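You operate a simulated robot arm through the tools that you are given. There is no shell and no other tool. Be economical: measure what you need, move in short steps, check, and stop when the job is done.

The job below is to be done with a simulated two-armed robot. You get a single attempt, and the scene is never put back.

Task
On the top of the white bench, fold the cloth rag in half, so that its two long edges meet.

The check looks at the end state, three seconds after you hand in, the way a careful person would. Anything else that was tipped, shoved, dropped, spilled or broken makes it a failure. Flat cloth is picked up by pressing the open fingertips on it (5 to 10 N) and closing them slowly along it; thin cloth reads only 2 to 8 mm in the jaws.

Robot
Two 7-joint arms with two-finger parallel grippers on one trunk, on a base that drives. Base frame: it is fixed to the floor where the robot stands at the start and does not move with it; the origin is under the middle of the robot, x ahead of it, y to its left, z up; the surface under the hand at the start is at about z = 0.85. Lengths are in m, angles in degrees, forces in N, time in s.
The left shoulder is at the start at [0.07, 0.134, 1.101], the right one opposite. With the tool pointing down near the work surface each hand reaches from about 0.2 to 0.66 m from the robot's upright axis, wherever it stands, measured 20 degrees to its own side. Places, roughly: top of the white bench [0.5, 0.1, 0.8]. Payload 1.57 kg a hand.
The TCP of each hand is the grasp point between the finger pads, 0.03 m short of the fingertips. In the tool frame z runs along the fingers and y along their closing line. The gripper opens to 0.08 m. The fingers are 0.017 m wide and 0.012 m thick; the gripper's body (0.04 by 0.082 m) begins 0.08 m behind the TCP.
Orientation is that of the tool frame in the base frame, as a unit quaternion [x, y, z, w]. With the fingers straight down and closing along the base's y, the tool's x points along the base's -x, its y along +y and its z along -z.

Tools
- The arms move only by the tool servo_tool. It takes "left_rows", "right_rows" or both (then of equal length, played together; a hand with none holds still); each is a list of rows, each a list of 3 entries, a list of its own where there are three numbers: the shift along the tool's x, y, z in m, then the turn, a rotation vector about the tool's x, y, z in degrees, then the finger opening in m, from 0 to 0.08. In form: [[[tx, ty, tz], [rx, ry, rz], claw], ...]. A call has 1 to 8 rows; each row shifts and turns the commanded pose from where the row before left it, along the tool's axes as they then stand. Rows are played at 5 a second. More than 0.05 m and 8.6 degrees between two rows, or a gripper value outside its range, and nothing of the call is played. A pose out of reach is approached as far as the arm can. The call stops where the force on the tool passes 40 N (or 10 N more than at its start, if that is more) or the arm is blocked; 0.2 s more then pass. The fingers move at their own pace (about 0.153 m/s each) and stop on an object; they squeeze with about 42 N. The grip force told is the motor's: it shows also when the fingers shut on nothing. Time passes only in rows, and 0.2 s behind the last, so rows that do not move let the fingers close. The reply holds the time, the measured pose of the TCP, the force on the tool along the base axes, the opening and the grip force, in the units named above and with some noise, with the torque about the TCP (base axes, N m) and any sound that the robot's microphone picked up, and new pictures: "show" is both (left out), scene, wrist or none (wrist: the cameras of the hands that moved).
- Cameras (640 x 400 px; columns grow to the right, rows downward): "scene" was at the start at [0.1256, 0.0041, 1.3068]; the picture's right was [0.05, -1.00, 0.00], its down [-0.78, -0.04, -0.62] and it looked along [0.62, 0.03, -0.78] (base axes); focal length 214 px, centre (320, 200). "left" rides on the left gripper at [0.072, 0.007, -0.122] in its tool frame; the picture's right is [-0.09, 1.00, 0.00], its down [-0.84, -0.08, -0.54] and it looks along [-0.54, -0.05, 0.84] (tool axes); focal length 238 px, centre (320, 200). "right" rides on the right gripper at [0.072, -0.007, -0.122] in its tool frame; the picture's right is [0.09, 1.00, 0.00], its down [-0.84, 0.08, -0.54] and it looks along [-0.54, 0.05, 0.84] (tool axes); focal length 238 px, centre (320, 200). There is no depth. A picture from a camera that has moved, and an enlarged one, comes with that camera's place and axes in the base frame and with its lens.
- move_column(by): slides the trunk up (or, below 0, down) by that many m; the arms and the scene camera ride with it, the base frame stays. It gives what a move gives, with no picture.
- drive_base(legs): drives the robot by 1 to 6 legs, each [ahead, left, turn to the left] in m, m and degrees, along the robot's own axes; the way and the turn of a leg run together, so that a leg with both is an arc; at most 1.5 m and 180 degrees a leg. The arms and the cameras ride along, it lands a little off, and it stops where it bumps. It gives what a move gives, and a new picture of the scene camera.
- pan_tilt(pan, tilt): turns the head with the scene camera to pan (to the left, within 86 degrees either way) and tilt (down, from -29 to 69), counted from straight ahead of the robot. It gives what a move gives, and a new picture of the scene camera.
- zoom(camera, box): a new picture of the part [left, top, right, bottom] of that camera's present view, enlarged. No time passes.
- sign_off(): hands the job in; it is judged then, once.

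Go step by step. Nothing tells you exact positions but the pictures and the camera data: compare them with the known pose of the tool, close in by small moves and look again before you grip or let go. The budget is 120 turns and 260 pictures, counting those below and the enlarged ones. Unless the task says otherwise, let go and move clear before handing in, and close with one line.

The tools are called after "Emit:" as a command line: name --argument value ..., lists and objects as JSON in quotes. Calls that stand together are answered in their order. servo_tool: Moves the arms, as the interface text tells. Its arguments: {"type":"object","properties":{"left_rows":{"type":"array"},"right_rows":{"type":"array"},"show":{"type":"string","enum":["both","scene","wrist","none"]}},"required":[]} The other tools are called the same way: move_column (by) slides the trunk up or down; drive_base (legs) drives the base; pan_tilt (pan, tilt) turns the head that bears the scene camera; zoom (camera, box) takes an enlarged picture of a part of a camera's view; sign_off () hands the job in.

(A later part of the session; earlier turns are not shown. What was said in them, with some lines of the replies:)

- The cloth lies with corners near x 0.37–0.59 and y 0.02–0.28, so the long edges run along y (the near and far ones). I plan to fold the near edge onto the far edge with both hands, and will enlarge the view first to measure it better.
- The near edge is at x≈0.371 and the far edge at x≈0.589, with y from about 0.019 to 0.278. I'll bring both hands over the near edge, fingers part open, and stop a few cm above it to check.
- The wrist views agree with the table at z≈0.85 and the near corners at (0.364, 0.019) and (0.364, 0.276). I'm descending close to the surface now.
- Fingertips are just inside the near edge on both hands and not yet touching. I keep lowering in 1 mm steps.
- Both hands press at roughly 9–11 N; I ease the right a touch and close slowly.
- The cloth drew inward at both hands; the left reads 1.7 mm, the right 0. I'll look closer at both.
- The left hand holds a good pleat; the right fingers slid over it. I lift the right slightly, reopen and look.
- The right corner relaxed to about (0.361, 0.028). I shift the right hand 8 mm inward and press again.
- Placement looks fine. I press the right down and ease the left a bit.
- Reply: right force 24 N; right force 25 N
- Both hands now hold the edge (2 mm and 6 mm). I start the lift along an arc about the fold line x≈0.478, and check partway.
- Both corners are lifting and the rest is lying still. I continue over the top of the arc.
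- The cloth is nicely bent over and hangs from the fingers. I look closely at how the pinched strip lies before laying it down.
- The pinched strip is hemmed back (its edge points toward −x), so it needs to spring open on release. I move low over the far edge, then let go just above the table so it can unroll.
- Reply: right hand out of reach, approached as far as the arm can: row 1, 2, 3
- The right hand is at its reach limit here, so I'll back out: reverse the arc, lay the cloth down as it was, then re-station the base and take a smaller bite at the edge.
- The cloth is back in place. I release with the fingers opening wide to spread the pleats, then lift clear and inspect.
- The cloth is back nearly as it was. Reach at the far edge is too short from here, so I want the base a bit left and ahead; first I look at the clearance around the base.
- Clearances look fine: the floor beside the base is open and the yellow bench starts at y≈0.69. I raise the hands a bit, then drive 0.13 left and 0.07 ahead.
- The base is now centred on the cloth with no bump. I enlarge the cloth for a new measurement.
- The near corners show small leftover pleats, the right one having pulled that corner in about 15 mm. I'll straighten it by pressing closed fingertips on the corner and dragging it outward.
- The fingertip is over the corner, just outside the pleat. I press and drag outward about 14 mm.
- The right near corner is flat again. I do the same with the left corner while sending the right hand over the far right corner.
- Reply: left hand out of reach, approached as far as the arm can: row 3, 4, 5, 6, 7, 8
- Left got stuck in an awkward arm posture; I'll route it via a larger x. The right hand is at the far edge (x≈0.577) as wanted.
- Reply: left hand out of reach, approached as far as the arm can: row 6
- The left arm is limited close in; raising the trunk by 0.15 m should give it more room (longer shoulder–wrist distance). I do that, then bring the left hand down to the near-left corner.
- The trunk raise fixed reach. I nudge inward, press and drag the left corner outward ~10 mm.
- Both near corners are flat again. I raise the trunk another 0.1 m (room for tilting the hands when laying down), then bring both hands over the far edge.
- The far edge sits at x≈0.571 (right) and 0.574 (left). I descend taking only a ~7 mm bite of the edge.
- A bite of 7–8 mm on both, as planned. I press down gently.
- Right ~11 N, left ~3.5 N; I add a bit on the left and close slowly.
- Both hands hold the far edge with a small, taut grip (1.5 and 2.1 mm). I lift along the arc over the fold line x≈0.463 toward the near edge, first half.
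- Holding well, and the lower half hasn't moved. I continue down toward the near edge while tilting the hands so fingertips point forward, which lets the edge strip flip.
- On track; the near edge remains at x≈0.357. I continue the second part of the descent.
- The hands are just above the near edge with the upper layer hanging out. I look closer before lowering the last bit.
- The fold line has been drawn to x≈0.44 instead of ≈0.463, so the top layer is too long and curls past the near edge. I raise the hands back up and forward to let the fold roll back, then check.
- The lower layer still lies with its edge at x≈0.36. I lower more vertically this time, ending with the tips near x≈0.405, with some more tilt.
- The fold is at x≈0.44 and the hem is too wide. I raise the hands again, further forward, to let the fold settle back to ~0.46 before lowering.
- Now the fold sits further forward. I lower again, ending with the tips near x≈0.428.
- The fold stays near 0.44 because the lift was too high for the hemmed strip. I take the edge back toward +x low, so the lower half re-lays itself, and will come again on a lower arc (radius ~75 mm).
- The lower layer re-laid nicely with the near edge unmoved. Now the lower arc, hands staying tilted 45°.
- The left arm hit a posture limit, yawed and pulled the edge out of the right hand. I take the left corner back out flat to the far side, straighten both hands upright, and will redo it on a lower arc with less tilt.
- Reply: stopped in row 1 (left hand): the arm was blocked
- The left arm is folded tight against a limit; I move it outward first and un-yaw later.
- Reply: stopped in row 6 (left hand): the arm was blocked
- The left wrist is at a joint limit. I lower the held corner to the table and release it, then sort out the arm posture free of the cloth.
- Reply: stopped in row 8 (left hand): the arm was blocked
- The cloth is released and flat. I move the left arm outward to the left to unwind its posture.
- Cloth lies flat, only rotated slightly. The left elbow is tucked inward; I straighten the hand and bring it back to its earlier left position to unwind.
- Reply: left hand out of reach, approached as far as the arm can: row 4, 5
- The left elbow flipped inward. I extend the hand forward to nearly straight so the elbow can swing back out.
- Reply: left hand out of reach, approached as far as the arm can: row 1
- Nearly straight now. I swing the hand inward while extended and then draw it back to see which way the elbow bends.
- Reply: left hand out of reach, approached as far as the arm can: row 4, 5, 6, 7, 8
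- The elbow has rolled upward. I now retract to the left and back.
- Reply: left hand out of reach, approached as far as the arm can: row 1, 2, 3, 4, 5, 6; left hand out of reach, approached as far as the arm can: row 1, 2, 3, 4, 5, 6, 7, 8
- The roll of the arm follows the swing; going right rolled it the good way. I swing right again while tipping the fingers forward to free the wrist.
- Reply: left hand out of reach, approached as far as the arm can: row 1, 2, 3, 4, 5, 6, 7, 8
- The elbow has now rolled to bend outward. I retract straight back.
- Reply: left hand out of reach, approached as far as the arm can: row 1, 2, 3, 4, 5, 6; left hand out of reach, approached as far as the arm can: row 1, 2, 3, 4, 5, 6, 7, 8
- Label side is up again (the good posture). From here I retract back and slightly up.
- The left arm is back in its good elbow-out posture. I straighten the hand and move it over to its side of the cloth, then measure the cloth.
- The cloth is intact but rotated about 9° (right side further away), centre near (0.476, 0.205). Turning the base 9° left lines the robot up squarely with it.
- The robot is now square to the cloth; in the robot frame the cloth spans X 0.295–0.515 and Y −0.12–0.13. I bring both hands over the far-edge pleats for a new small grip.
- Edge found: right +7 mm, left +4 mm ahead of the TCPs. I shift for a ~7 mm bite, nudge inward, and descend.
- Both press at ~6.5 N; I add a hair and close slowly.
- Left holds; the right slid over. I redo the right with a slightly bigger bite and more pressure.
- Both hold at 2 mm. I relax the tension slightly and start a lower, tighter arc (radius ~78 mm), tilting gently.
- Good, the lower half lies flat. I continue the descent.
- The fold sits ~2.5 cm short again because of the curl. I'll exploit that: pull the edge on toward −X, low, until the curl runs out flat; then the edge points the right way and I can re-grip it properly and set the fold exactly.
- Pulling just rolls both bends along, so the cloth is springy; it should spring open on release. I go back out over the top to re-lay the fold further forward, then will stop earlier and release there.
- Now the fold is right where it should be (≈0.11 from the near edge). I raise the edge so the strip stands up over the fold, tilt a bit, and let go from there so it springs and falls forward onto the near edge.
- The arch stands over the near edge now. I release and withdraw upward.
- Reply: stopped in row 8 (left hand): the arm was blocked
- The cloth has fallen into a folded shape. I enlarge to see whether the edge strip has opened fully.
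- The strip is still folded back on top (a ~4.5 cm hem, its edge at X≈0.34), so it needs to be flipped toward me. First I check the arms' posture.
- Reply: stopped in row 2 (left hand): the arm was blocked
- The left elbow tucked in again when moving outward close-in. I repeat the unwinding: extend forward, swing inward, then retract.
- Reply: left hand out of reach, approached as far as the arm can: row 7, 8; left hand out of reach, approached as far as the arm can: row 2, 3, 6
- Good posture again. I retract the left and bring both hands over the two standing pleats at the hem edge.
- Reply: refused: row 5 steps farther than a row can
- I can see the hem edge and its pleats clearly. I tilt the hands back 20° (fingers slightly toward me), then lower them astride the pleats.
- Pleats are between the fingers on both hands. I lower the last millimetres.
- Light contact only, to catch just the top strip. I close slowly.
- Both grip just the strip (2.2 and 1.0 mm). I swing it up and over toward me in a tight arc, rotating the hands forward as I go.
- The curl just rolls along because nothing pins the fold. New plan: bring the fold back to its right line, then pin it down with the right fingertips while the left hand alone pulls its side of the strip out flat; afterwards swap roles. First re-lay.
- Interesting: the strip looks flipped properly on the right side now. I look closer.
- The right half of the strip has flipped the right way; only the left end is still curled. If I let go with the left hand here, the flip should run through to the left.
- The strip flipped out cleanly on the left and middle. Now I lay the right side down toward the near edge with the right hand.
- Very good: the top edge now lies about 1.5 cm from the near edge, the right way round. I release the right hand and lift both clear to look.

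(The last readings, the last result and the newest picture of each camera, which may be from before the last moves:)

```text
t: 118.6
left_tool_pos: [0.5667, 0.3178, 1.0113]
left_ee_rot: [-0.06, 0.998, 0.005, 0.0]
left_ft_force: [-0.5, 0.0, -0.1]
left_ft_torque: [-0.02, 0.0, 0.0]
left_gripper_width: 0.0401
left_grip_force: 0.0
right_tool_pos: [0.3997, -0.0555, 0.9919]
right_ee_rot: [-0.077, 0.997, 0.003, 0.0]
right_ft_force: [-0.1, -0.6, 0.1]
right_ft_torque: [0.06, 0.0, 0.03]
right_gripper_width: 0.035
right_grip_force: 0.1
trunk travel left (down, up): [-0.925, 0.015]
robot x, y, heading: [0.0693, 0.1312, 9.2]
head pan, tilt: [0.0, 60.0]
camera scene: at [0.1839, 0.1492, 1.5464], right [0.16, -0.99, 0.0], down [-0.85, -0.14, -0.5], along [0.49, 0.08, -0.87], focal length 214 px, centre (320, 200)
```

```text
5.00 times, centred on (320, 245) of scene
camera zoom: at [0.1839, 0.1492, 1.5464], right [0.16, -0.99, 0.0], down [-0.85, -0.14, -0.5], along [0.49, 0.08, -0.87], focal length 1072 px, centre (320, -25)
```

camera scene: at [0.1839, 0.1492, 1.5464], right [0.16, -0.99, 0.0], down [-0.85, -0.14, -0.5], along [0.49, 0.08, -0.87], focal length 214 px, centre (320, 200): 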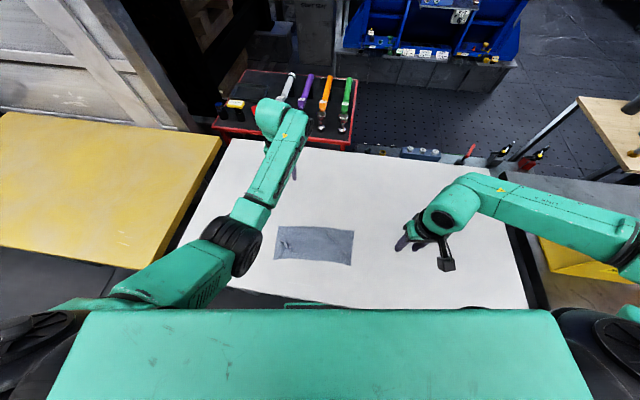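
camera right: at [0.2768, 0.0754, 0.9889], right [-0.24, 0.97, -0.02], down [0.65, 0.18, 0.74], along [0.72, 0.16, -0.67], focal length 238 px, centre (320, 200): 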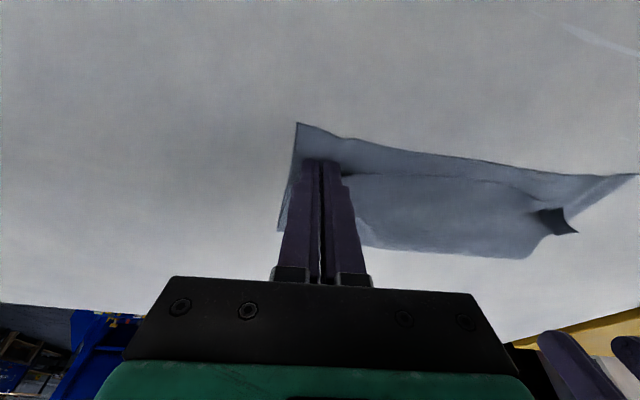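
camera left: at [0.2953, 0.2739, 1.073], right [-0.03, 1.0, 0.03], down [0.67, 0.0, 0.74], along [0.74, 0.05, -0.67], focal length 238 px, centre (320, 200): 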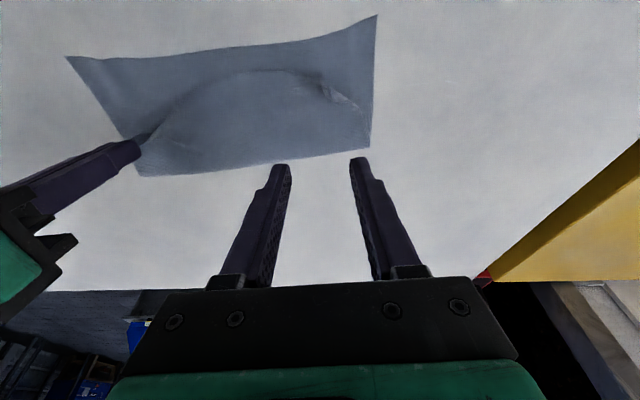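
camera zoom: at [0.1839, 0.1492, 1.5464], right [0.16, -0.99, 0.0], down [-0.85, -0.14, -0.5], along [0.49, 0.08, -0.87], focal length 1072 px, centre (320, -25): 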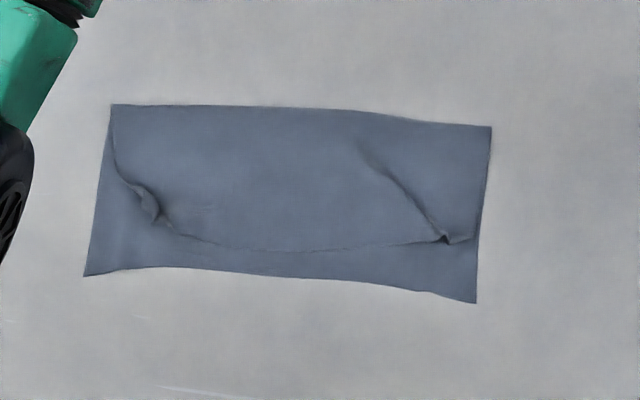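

The fold is now the right way round, top edge 1.5–5 cm short of the near edge with two kinks. I zoom in on both ends.

Emit:
zoom --camera "scene" --box '[270, 222, 314, 264]'

Emit:
zoom --camera "scene" --box '[314, 224, 358, 268]'

```text
9.52 times, centred on (292, 243) of scene
camera zoom: at [0.1839, 0.1492, 1.5464], right [0.16, -0.99, 0.0], down [-0.85, -0.14, -0.5], along [0.49, 0.08, -0.87], focal length 2043 px, centre (587, -210)
```

zoom: 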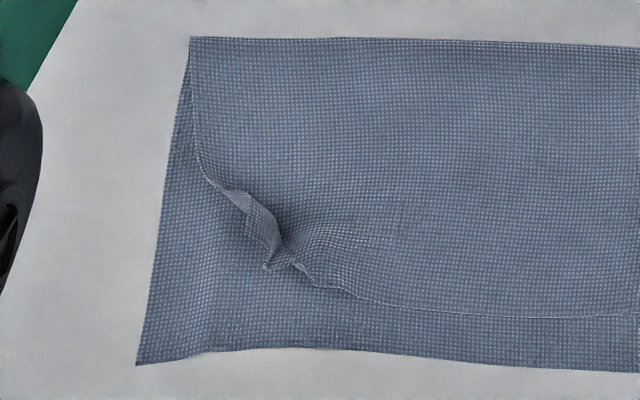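

```text
9.09 times, centred on (336, 246) of scene
camera zoom: at [0.1839, 0.1492, 1.5464], right [0.16, -0.99, 0.0], down [-0.85, -0.14, -0.5], along [0.49, 0.08, -0.87], focal length 1950 px, centre (174, -218)
```

zoom: 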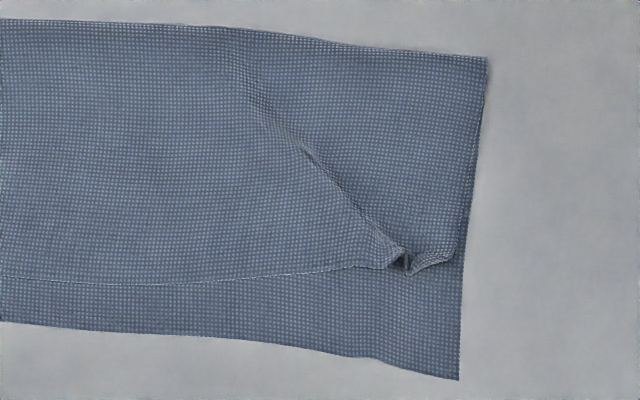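

Both layers now face properly. The pleats stand at the top edge; I'll pinch them again and pull the top edge the last 1–4 cm onto the near edge. Moving over them first.

Emit:
servo_tool --left_rows '[[[0.04, 0, 0.0182], [0, 0, 0], 0.03], [[0.04, 0, 0.0182], [0, 0, 0], 0.03], [[0.04, 0, 0.0182], [0, 0, 0], 0.03], [[0.04, 0, 0.0182], [0, 0, 0], 0.03], [[0.04, 0, 0.0182], [0, 0, 0], 0.03], [[0, 0, 0], [0, 0, 0], 0.03]]' --right_rows '[[[-0.0024, 0.0306, 0.0144], [0, 0, 0], 0.03], [[-0.0024, 0.0306, 0.0144], [0, 0, 0], 0.03], [[-0.0024, 0.0306, 0.0144], [0, 0, 0], 0.03], [[-0.0024, 0.0306, 0.0144], [0, 0, 0], 0.03], [[-0.0024, 0.0306, 0.0144], [0, 0, 0], 0.03], [[0, 0, 0], [0, 0, 0], 0.03]]' --show "wrist"

```text
t: 120.0
left_tool_pos: [0.3684, 0.2997, 0.9199]
left_ee_rot: [-0.06, 0.998, 0.005, 0.0]
left_ft_force: [-0.8, -0.1, -0.3]
left_ft_torque: [0.01, -0.02, 0.0]
left_gripper_width: 0.0299
left_grip_force: 0.2
right_tool_pos: [0.3891, 0.0979, 0.9216]
right_ee_rot: [-0.077, 0.997, 0.002, 0.0]
right_ft_force: [0.3, 0.4, -0.3]
right_ft_torque: [0.0, 0.01, 0.03]
right_gripper_width: 0.03
right_grip_force: 0.0
trunk travel left (down, up): [-0.925, 0.015]
robot x, y, heading: [0.069, 0.129, 9.2]
head pan, tilt: [0.0, 60.0]
camera right: at [0.3179, 0.0818, 1.0449], right [-0.24, 0.97, 0.0], down [0.82, 0.2, 0.54], along [0.52, 0.13, -0.84], focal length 238 px, centre (320, 200)
camera left: at [0.296, 0.2957, 1.0417], right [-0.03, 1.0, 0.01], down [0.84, 0.02, 0.54], along [0.54, 0.02, -0.84], focal length 238 px, centre (320, 200)
```

right: 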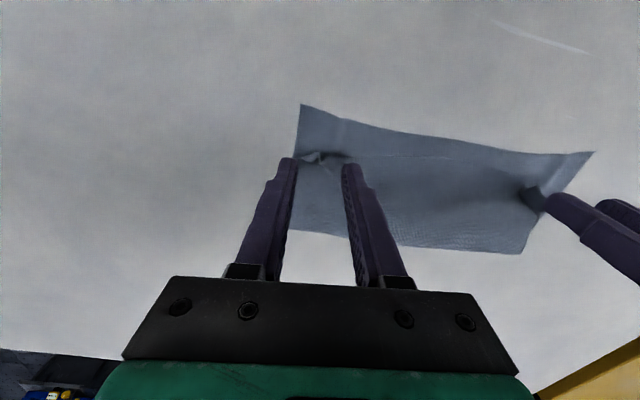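
left: 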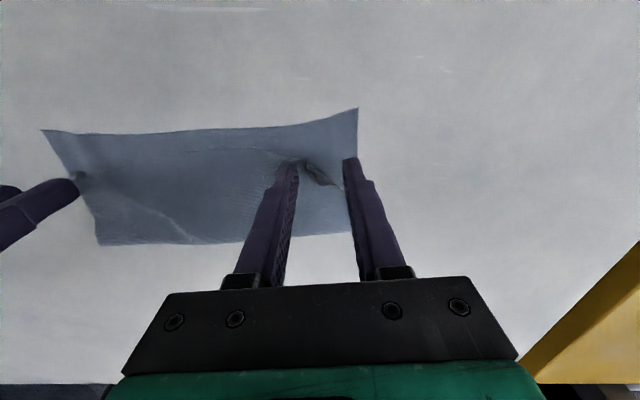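

Emit:
zoom --camera "right" --box '[270, 90, 400, 200]'

Emit:
zoom --camera "left" --box '[250, 90, 380, 200]'

```text
3.64 times, centred on (335, 145) of right
camera zoom: at [0.3179, 0.0818, 1.0449], right [-0.24, 0.97, 0.0], down [0.82, 0.2, 0.54], along [0.52, 0.13, -0.84], focal length 867 px, centre (266, 400)
```

zoom: 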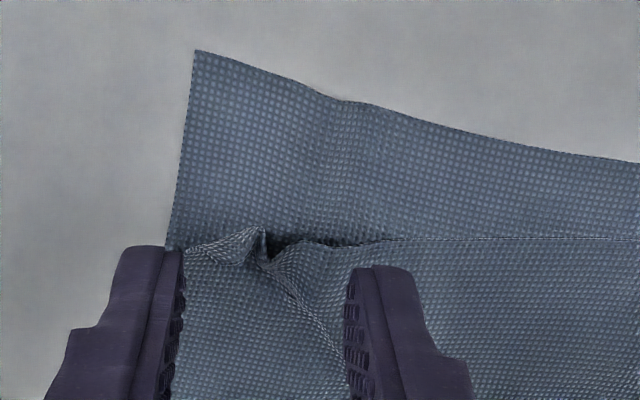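

```text
3.64 times, centred on (315, 145) of left
camera zoom: at [0.296, 0.2957, 1.0417], right [-0.03, 1.0, 0.01], down [0.84, 0.02, 0.54], along [0.54, 0.02, -0.84], focal length 867 px, centre (338, 400)
```

zoom: 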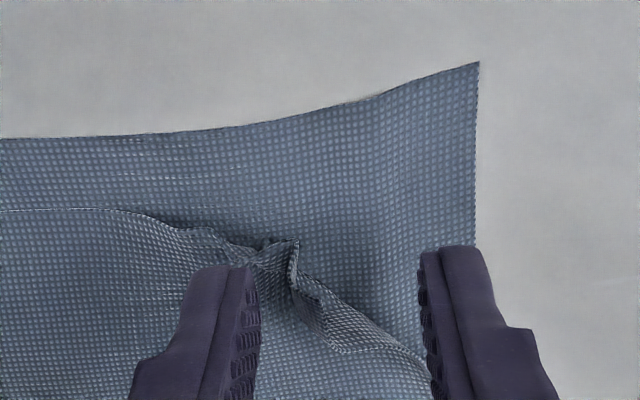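

Pleats located: right ≈+4 mm ahead, left ≈+7 mm ahead and 9 mm inward. I align and descend astride them.

Emit:
servo_tool --left_rows '[[[-0.009, -0.008, 0.01], [0, 0, 0], 0.03], [[0, 0, 0.015], [0, 0, 0], 0.03], [[0, 0, 0.009], [0, 0, 0], 0.03], [[0, 0, 0.002], [0, 0, 0], 0.03], [[0, 0, 0], [0, 0, 0], 0.03]]' --right_rows '[[[-0.005, 0, 0.01], [0, 0, 0], 0.03], [[0, 0, 0.015], [0, 0, 0], 0.03], [[0, 0, 0.01], [0, 0, 0], 0.03], [[0, 0, 0.002], [0, 0, 0], 0.03], [[0, 0, 0], [0, 0, 0], 0.03]]' --show "wrist"

```text
t: 121.2
left_tool_pos: [0.3781, 0.2921, 0.8847]
left_ee_rot: [-0.059, 0.998, 0.006, -0.001]
left_ft_force: [-0.9, -0.5, -0.2]
left_ft_torque: [-0.03, 0.01, -0.01]
left_gripper_width: 0.0302
left_grip_force: 0.1
right_tool_pos: [0.3945, 0.0983, 0.8847]
right_ee_rot: [-0.076, 0.997, 0.002, 0.0]
right_ft_force: [-0.1, -0.1, 0.1]
right_ft_torque: [-0.01, 0.01, 0.0]
right_gripper_width: 0.03
right_grip_force: 0.0
trunk travel left (down, up): [-0.925, 0.015]
robot x, y, heading: [0.0637, 0.1358, 9.3]
head pan, tilt: [0.0, 60.0]
camera right: at [0.3234, 0.0815, 1.0073], right [-0.24, 0.97, 0.0], down [0.82, 0.2, 0.54], along [0.53, 0.13, -0.84], focal length 238 px, centre (320, 200)
camera left: at [0.3055, 0.289, 1.0061], right [-0.03, 1.0, 0.01], down [0.84, 0.02, 0.54], along [0.54, 0.02, -0.84], focal length 238 px, centre (320, 200)
```

right: 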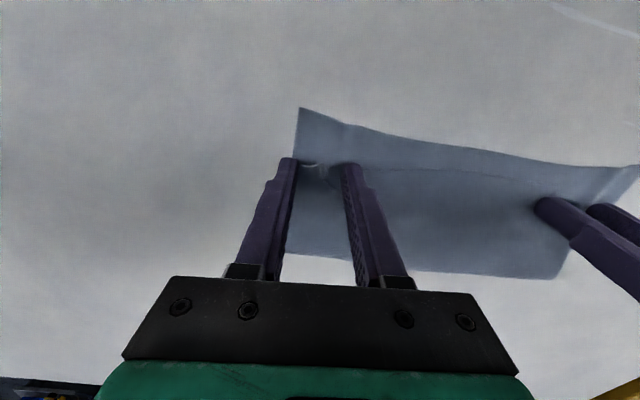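
left: 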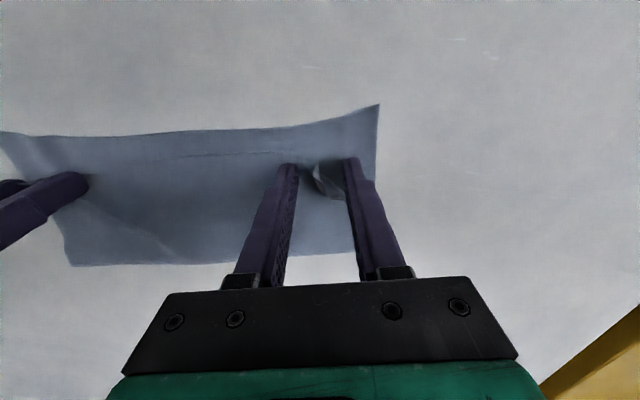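

Both pleats are between the fingers. I go ~1.5 mm lower and close slowly with light contact.

Emit:
servo_tool --left_rows '[[[0, 0, 0.0015], [0, 0, 0], 0.028], [[0, 0, 0.0005], [0, 0, 0], 0.024], [[0, 0, 0], [0, 0, 0], 0.02], [[0, 0, 0], [0, 0, 0], 0.016], [[0, 0, 0], [0, 0, 0], 0.012], [[0, 0, 0], [0, 0, 0], 0.008], [[0, 0, 0], [0, 0, 0], 0.004], [[0, 0, 0], [0, 0, 0], 0.0]]' --right_rows '[[[0, 0, 0.0015], [0, 0, 0], 0.028], [[0, 0, 0.0005], [0, 0, 0], 0.024], [[0, 0, 0], [0, 0, 0], 0.02], [[0, 0, 0], [0, 0, 0], 0.016], [[0, 0, 0], [0, 0, 0], 0.012], [[0, 0, 0], [0, 0, 0], 0.008], [[0, 0, 0], [0, 0, 0], 0.004], [[0, 0, 0], [0, 0, 0], 0.0]]' --show "wrist"

```text
t: 123.0
left_tool_pos: [0.3774, 0.2915, 0.8835]
left_ee_rot: [-0.06, 0.998, 0.006, -0.001]
left_ft_force: [0.5, 0.0, 0.2]
left_ft_torque: [-0.03, 0.03, 0.0]
left_gripper_width: 0.0016
left_grip_force: 23.6
right_tool_pos: [0.3932, 0.0996, 0.8813]
right_ee_rot: [-0.077, 0.997, 0.002, 0.0]
right_ft_force: [0.3, -0.3, 2.9]
right_ft_torque: [0.02, 0.0, -0.03]
right_gripper_width: 0.0023
right_grip_force: 23.6
trunk travel left (down, up): [-0.925, 0.015]
robot x, y, heading: [0.0677, 0.1327, 9.3]
head pan, tilt: [0.0, 60.0]
camera right: at [0.3226, 0.0813, 1.0051], right [-0.24, 0.97, 0.0], down [0.82, 0.2, 0.54], along [0.53, 0.13, -0.84], focal length 238 px, centre (320, 200)
camera left: at [0.3048, 0.2887, 1.0039], right [-0.03, 1.0, 0.01], down [0.84, 0.02, 0.54], along [0.54, 0.02, -0.84], focal length 238 px, centre (320, 200)
```

right: 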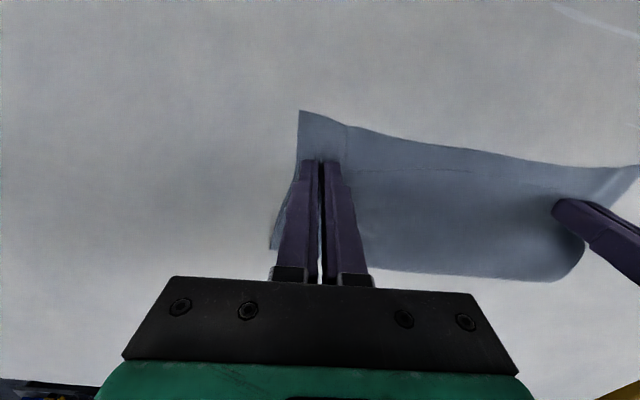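
left: 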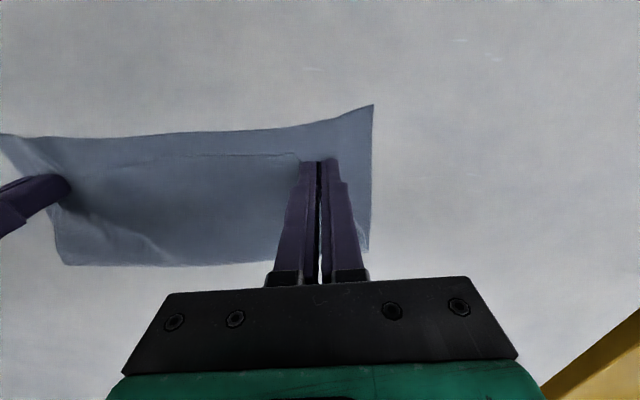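

Both grip (1.6, 2.3 mm). I lift just over a centimetre and pull the top edge ~3.7 cm toward the near edge.

Emit:
servo_tool --left_rows '[[[0.002, 0, -0.012], [0, 0, 0], 0.0], [[0.011, 0.003, 0], [0, 0, 0], 0.0], [[0.012, 0.003, 0], [0, 0, 0], 0.0], [[0.012, 0.003, 0], [0, 0, 0], 0.0]]' --right_rows '[[[0.002, 0, -0.012], [0, 0, 0], 0.0], [[0.012, 0, 0], [0, 0, 0], 0.0], [[0.012, 0, 0], [0, 0, 0], 0.0], [[0.012, 0, 0], [0, 0, 0], 0.0]]' --show "wrist"

Emit:
zoom --camera "scene" --box '[256, 205, 384, 285]'

```text
t: 124.0
left_tool_pos: [0.3401, 0.2966, 0.8937]
left_ee_rot: [-0.06, 0.998, 0.005, 0.0]
left_ft_force: [0.0, -1.9, 0.1]
left_ft_torque: [-0.08, -0.03, 0.01]
left_gripper_width: 0.0018
left_grip_force: 23.7
right_tool_pos: [0.3548, 0.0946, 0.893]
right_ee_rot: [-0.078, 0.997, 0.002, 0.001]
right_ft_force: [-1.1, 1.7, -0.3]
right_ft_torque: [0.04, -0.01, 0.02]
right_gripper_width: 0.0022
right_grip_force: 23.7
trunk travel left (down, up): [-0.925, 0.015]
robot x, y, heading: [0.0664, 0.1353, 9.2]
head pan, tilt: [0.0, 60.0]
camera right: at [0.2842, 0.0758, 1.0174], right [-0.24, 0.97, 0.0], down [0.81, 0.2, 0.54], along [0.53, 0.14, -0.84], focal length 238 px, centre (320, 200)
camera left: at [0.2671, 0.2928, 1.0153], right [-0.03, 1.0, 0.01], down [0.84, 0.02, 0.54], along [0.54, 0.02, -0.84], focal length 238 px, centre (320, 200)
```

right: 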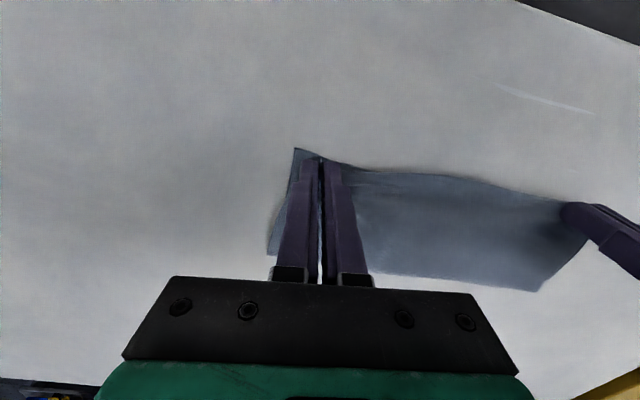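
left: 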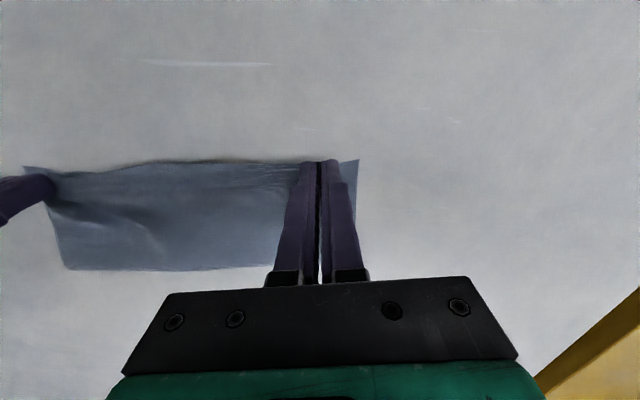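

```text
5.00 times, centred on (320, 245) of scene
camera zoom: at [0.1838, 0.1508, 1.5464], right [0.16, -0.99, 0.0], down [-0.85, -0.14, -0.5], along [0.49, 0.08, -0.87], focal length 1072 px, centre (320, -25)
```

zoom: 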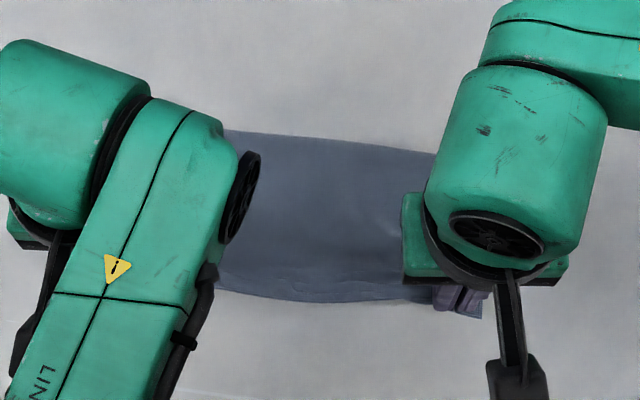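

Emit:
zoom --camera "left" --box '[20, 130, 380, 280]'

Emit:
zoom --camera "right" --box '[250, 130, 610, 300]'

```text
1.78 times, centred on (200, 205) of left
camera zoom: at [0.2671, 0.2928, 1.0153], right [-0.03, 1.0, 0.01], down [0.84, 0.02, 0.54], along [0.54, 0.02, -0.84], focal length 424 px, centre (533, 191)
```

zoom: 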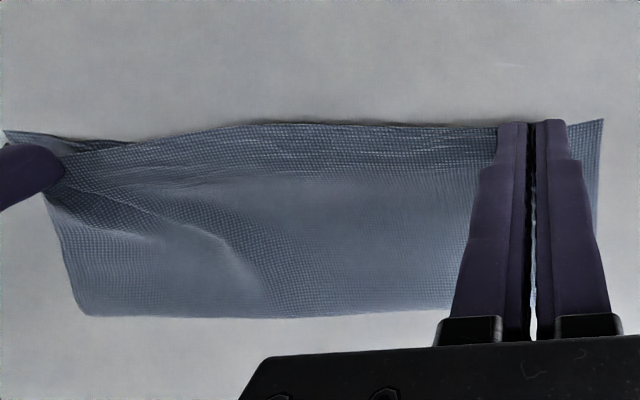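

```text
1.78 times, centred on (430, 215) of right
camera zoom: at [0.2842, 0.0758, 1.0174], right [-0.24, 0.97, 0.0], down [0.81, 0.2, 0.54], along [0.53, 0.14, -0.84], focal length 424 px, centre (124, 173)
```

zoom: 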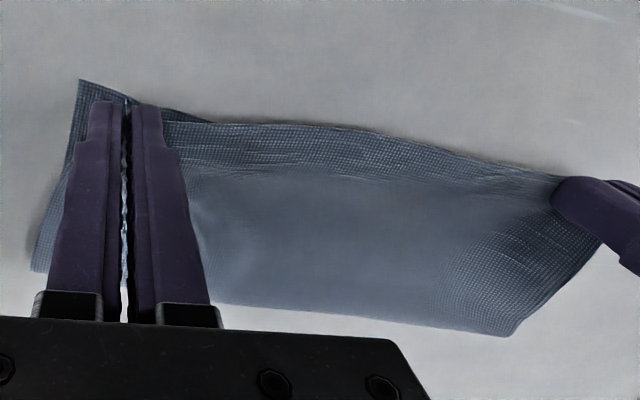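

The top edge now lies right over the near edge. I lower, release with the fingers spreading the pleats, and lift off.

Emit:
servo_tool --left_rows '[[[-0.001, 0, 0.006], [0, 0, 0], 0.0], [[-0.001, 0, 0.0045], [0, 0, 0], 0.0], [[0, 0, 0], [0, 0, 0], 0.01], [[0, 0, 0], [0, 0, 0], 0.02], [[0, 0, 0], [0, 0, 0], 0.035], [[0, 0, -0.02], [0, 0, 0], 0.035], [[0, 0, -0.04], [0, 0, 0], 0.035], [[0, 0, -0.03], [0, 0, 0], 0.035]]' --right_rows '[[[-0.001, 0, 0.006], [0, 0, 0], 0.0], [[-0.001, 0, 0.0045], [0, 0, 0], 0.0], [[0, 0, 0], [0, 0, 0], 0.01], [[0, 0, 0], [0, 0, 0], 0.02], [[0, 0, 0], [0, 0, 0], 0.035], [[0, 0, -0.02], [0, 0, 0], 0.035], [[0, 0, -0.04], [0, 0, 0], 0.035], [[0, 0, -0.03], [0, 0, 0], 0.035]]' --show "wrist"

```text
t: 125.8
left_tool_pos: [0.3397, 0.2949, 0.9724]
left_ee_rot: [-0.06, 0.998, 0.005, -0.001]
left_ft_force: [0.0, 0.0, -0.8]
left_ft_torque: [-0.05, 0.04, 0.0]
left_gripper_width: 0.0351
left_grip_force: 0.1
right_tool_pos: [0.3588, 0.0932, 0.9735]
right_ee_rot: [-0.077, 0.997, 0.001, 0.0]
right_ft_force: [0.9, 0.1, 0.2]
right_ft_torque: [0.0, -0.02, 0.0]
right_gripper_width: 0.0347
right_grip_force: 0.1
trunk travel left (down, up): [-0.925, 0.015]
robot x, y, heading: [0.0707, 0.1324, 9.3]
head pan, tilt: [0.0, 60.0]
camera right: at [0.2884, 0.0755, 1.0971], right [-0.24, 0.97, 0.0], down [0.82, 0.2, 0.54], along [0.53, 0.13, -0.84], focal length 238 px, centre (320, 200)
camera left: at [0.268, 0.2921, 1.0943], right [-0.03, 1.0, 0.01], down [0.84, 0.02, 0.54], along [0.54, 0.02, -0.84], focal length 238 px, centre (320, 200)
```

right: 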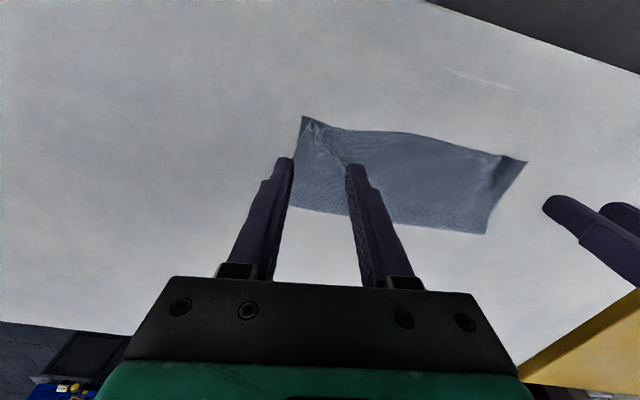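
left: 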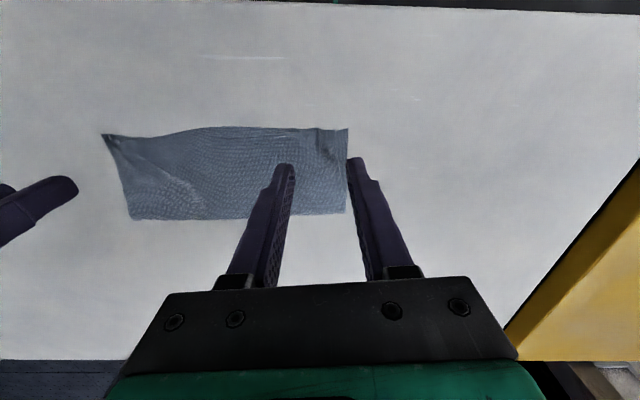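

That looks like a proper half fold. I draw the left hand away forward and the right hand to its side to inspect from above.

Emit:
servo_tool --left_rows '[[[-0.03, 0, -0.02], [0, 0, 0], 0.035], [[-0.045, 0, 0], [0, 0, 0], 0.035], [[-0.045, 0, 0], [0, 0, 0], 0.035], [[-0.045, 0, 0], [0, 0, 0], 0.035], [[-0.045, 0.01, 0], [0, 0, 0], 0.035]]' --right_rows '[[[0, -0.03, -0.01], [0, 0, 0], 0.035], [[0, -0.04, 0], [0, 0, 0], 0.035], [[0, -0.04, 0], [0, 0, 0], 0.035], [[0, -0.04, 0], [0, 0, 0], 0.035], [[0, 0, 0], [0, 0, 0], 0.035]]' --show "none"

Emit:
zoom --camera "scene" --box '[264, 220, 364, 280]'

```text
t: 127.0
left_tool_pos: [0.5514, 0.3292, 0.9909]
left_ee_rot: [-0.06, 0.998, 0.004, -0.001]
left_ft_force: [0.3, 0.0, 0.0]
left_ft_torque: [0.01, 0.01, 0.0]
left_gripper_width: 0.0352
left_grip_force: 0.0
right_tool_pos: [0.3847, -0.0535, 0.9807]
right_ee_rot: [-0.076, 0.997, 0.002, -0.001]
right_ft_force: [-0.2, 0.3, 0.2]
right_ft_torque: [0.01, 0.01, 0.0]
right_gripper_width: 0.035
right_grip_force: 0.1
trunk travel left (down, up): [-0.925, 0.015]
robot x, y, heading: [0.0652, 0.1315, 9.4]
head pan, tilt: [0.0, 60.0]
```

```text
6.40 times, centred on (314, 250) of scene
camera zoom: at [0.1881, 0.15, 1.546], right [0.16, -0.99, 0.0], down [-0.86, -0.14, -0.5], along [0.49, 0.08, -0.87], focal length 1373 px, centre (358, -120)
```

zoom: 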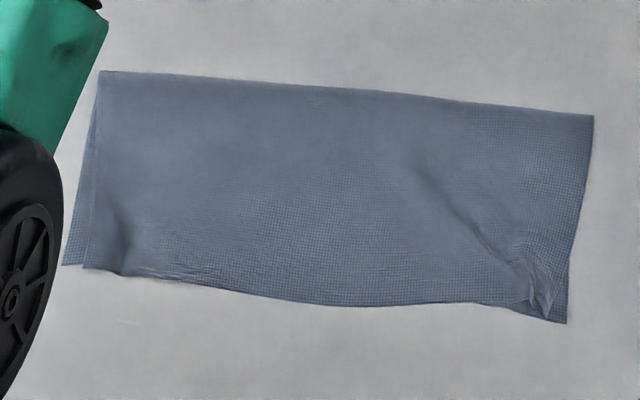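

The rag lies folded in half, with the top long edge over the near long edge to within about 1 cm along its length. Both hands are open and clear and nothing else was touched, so I hand it in.

Emit:
sign_off

```text
The job is handed in.
```

The rag is folded in half on the white bench and handed in. Its two long edges meet to within about 1 cm, and small pleats remain at the left and right near corners. Both hands are open and clear of the cloth, and nothing else was disturbed.
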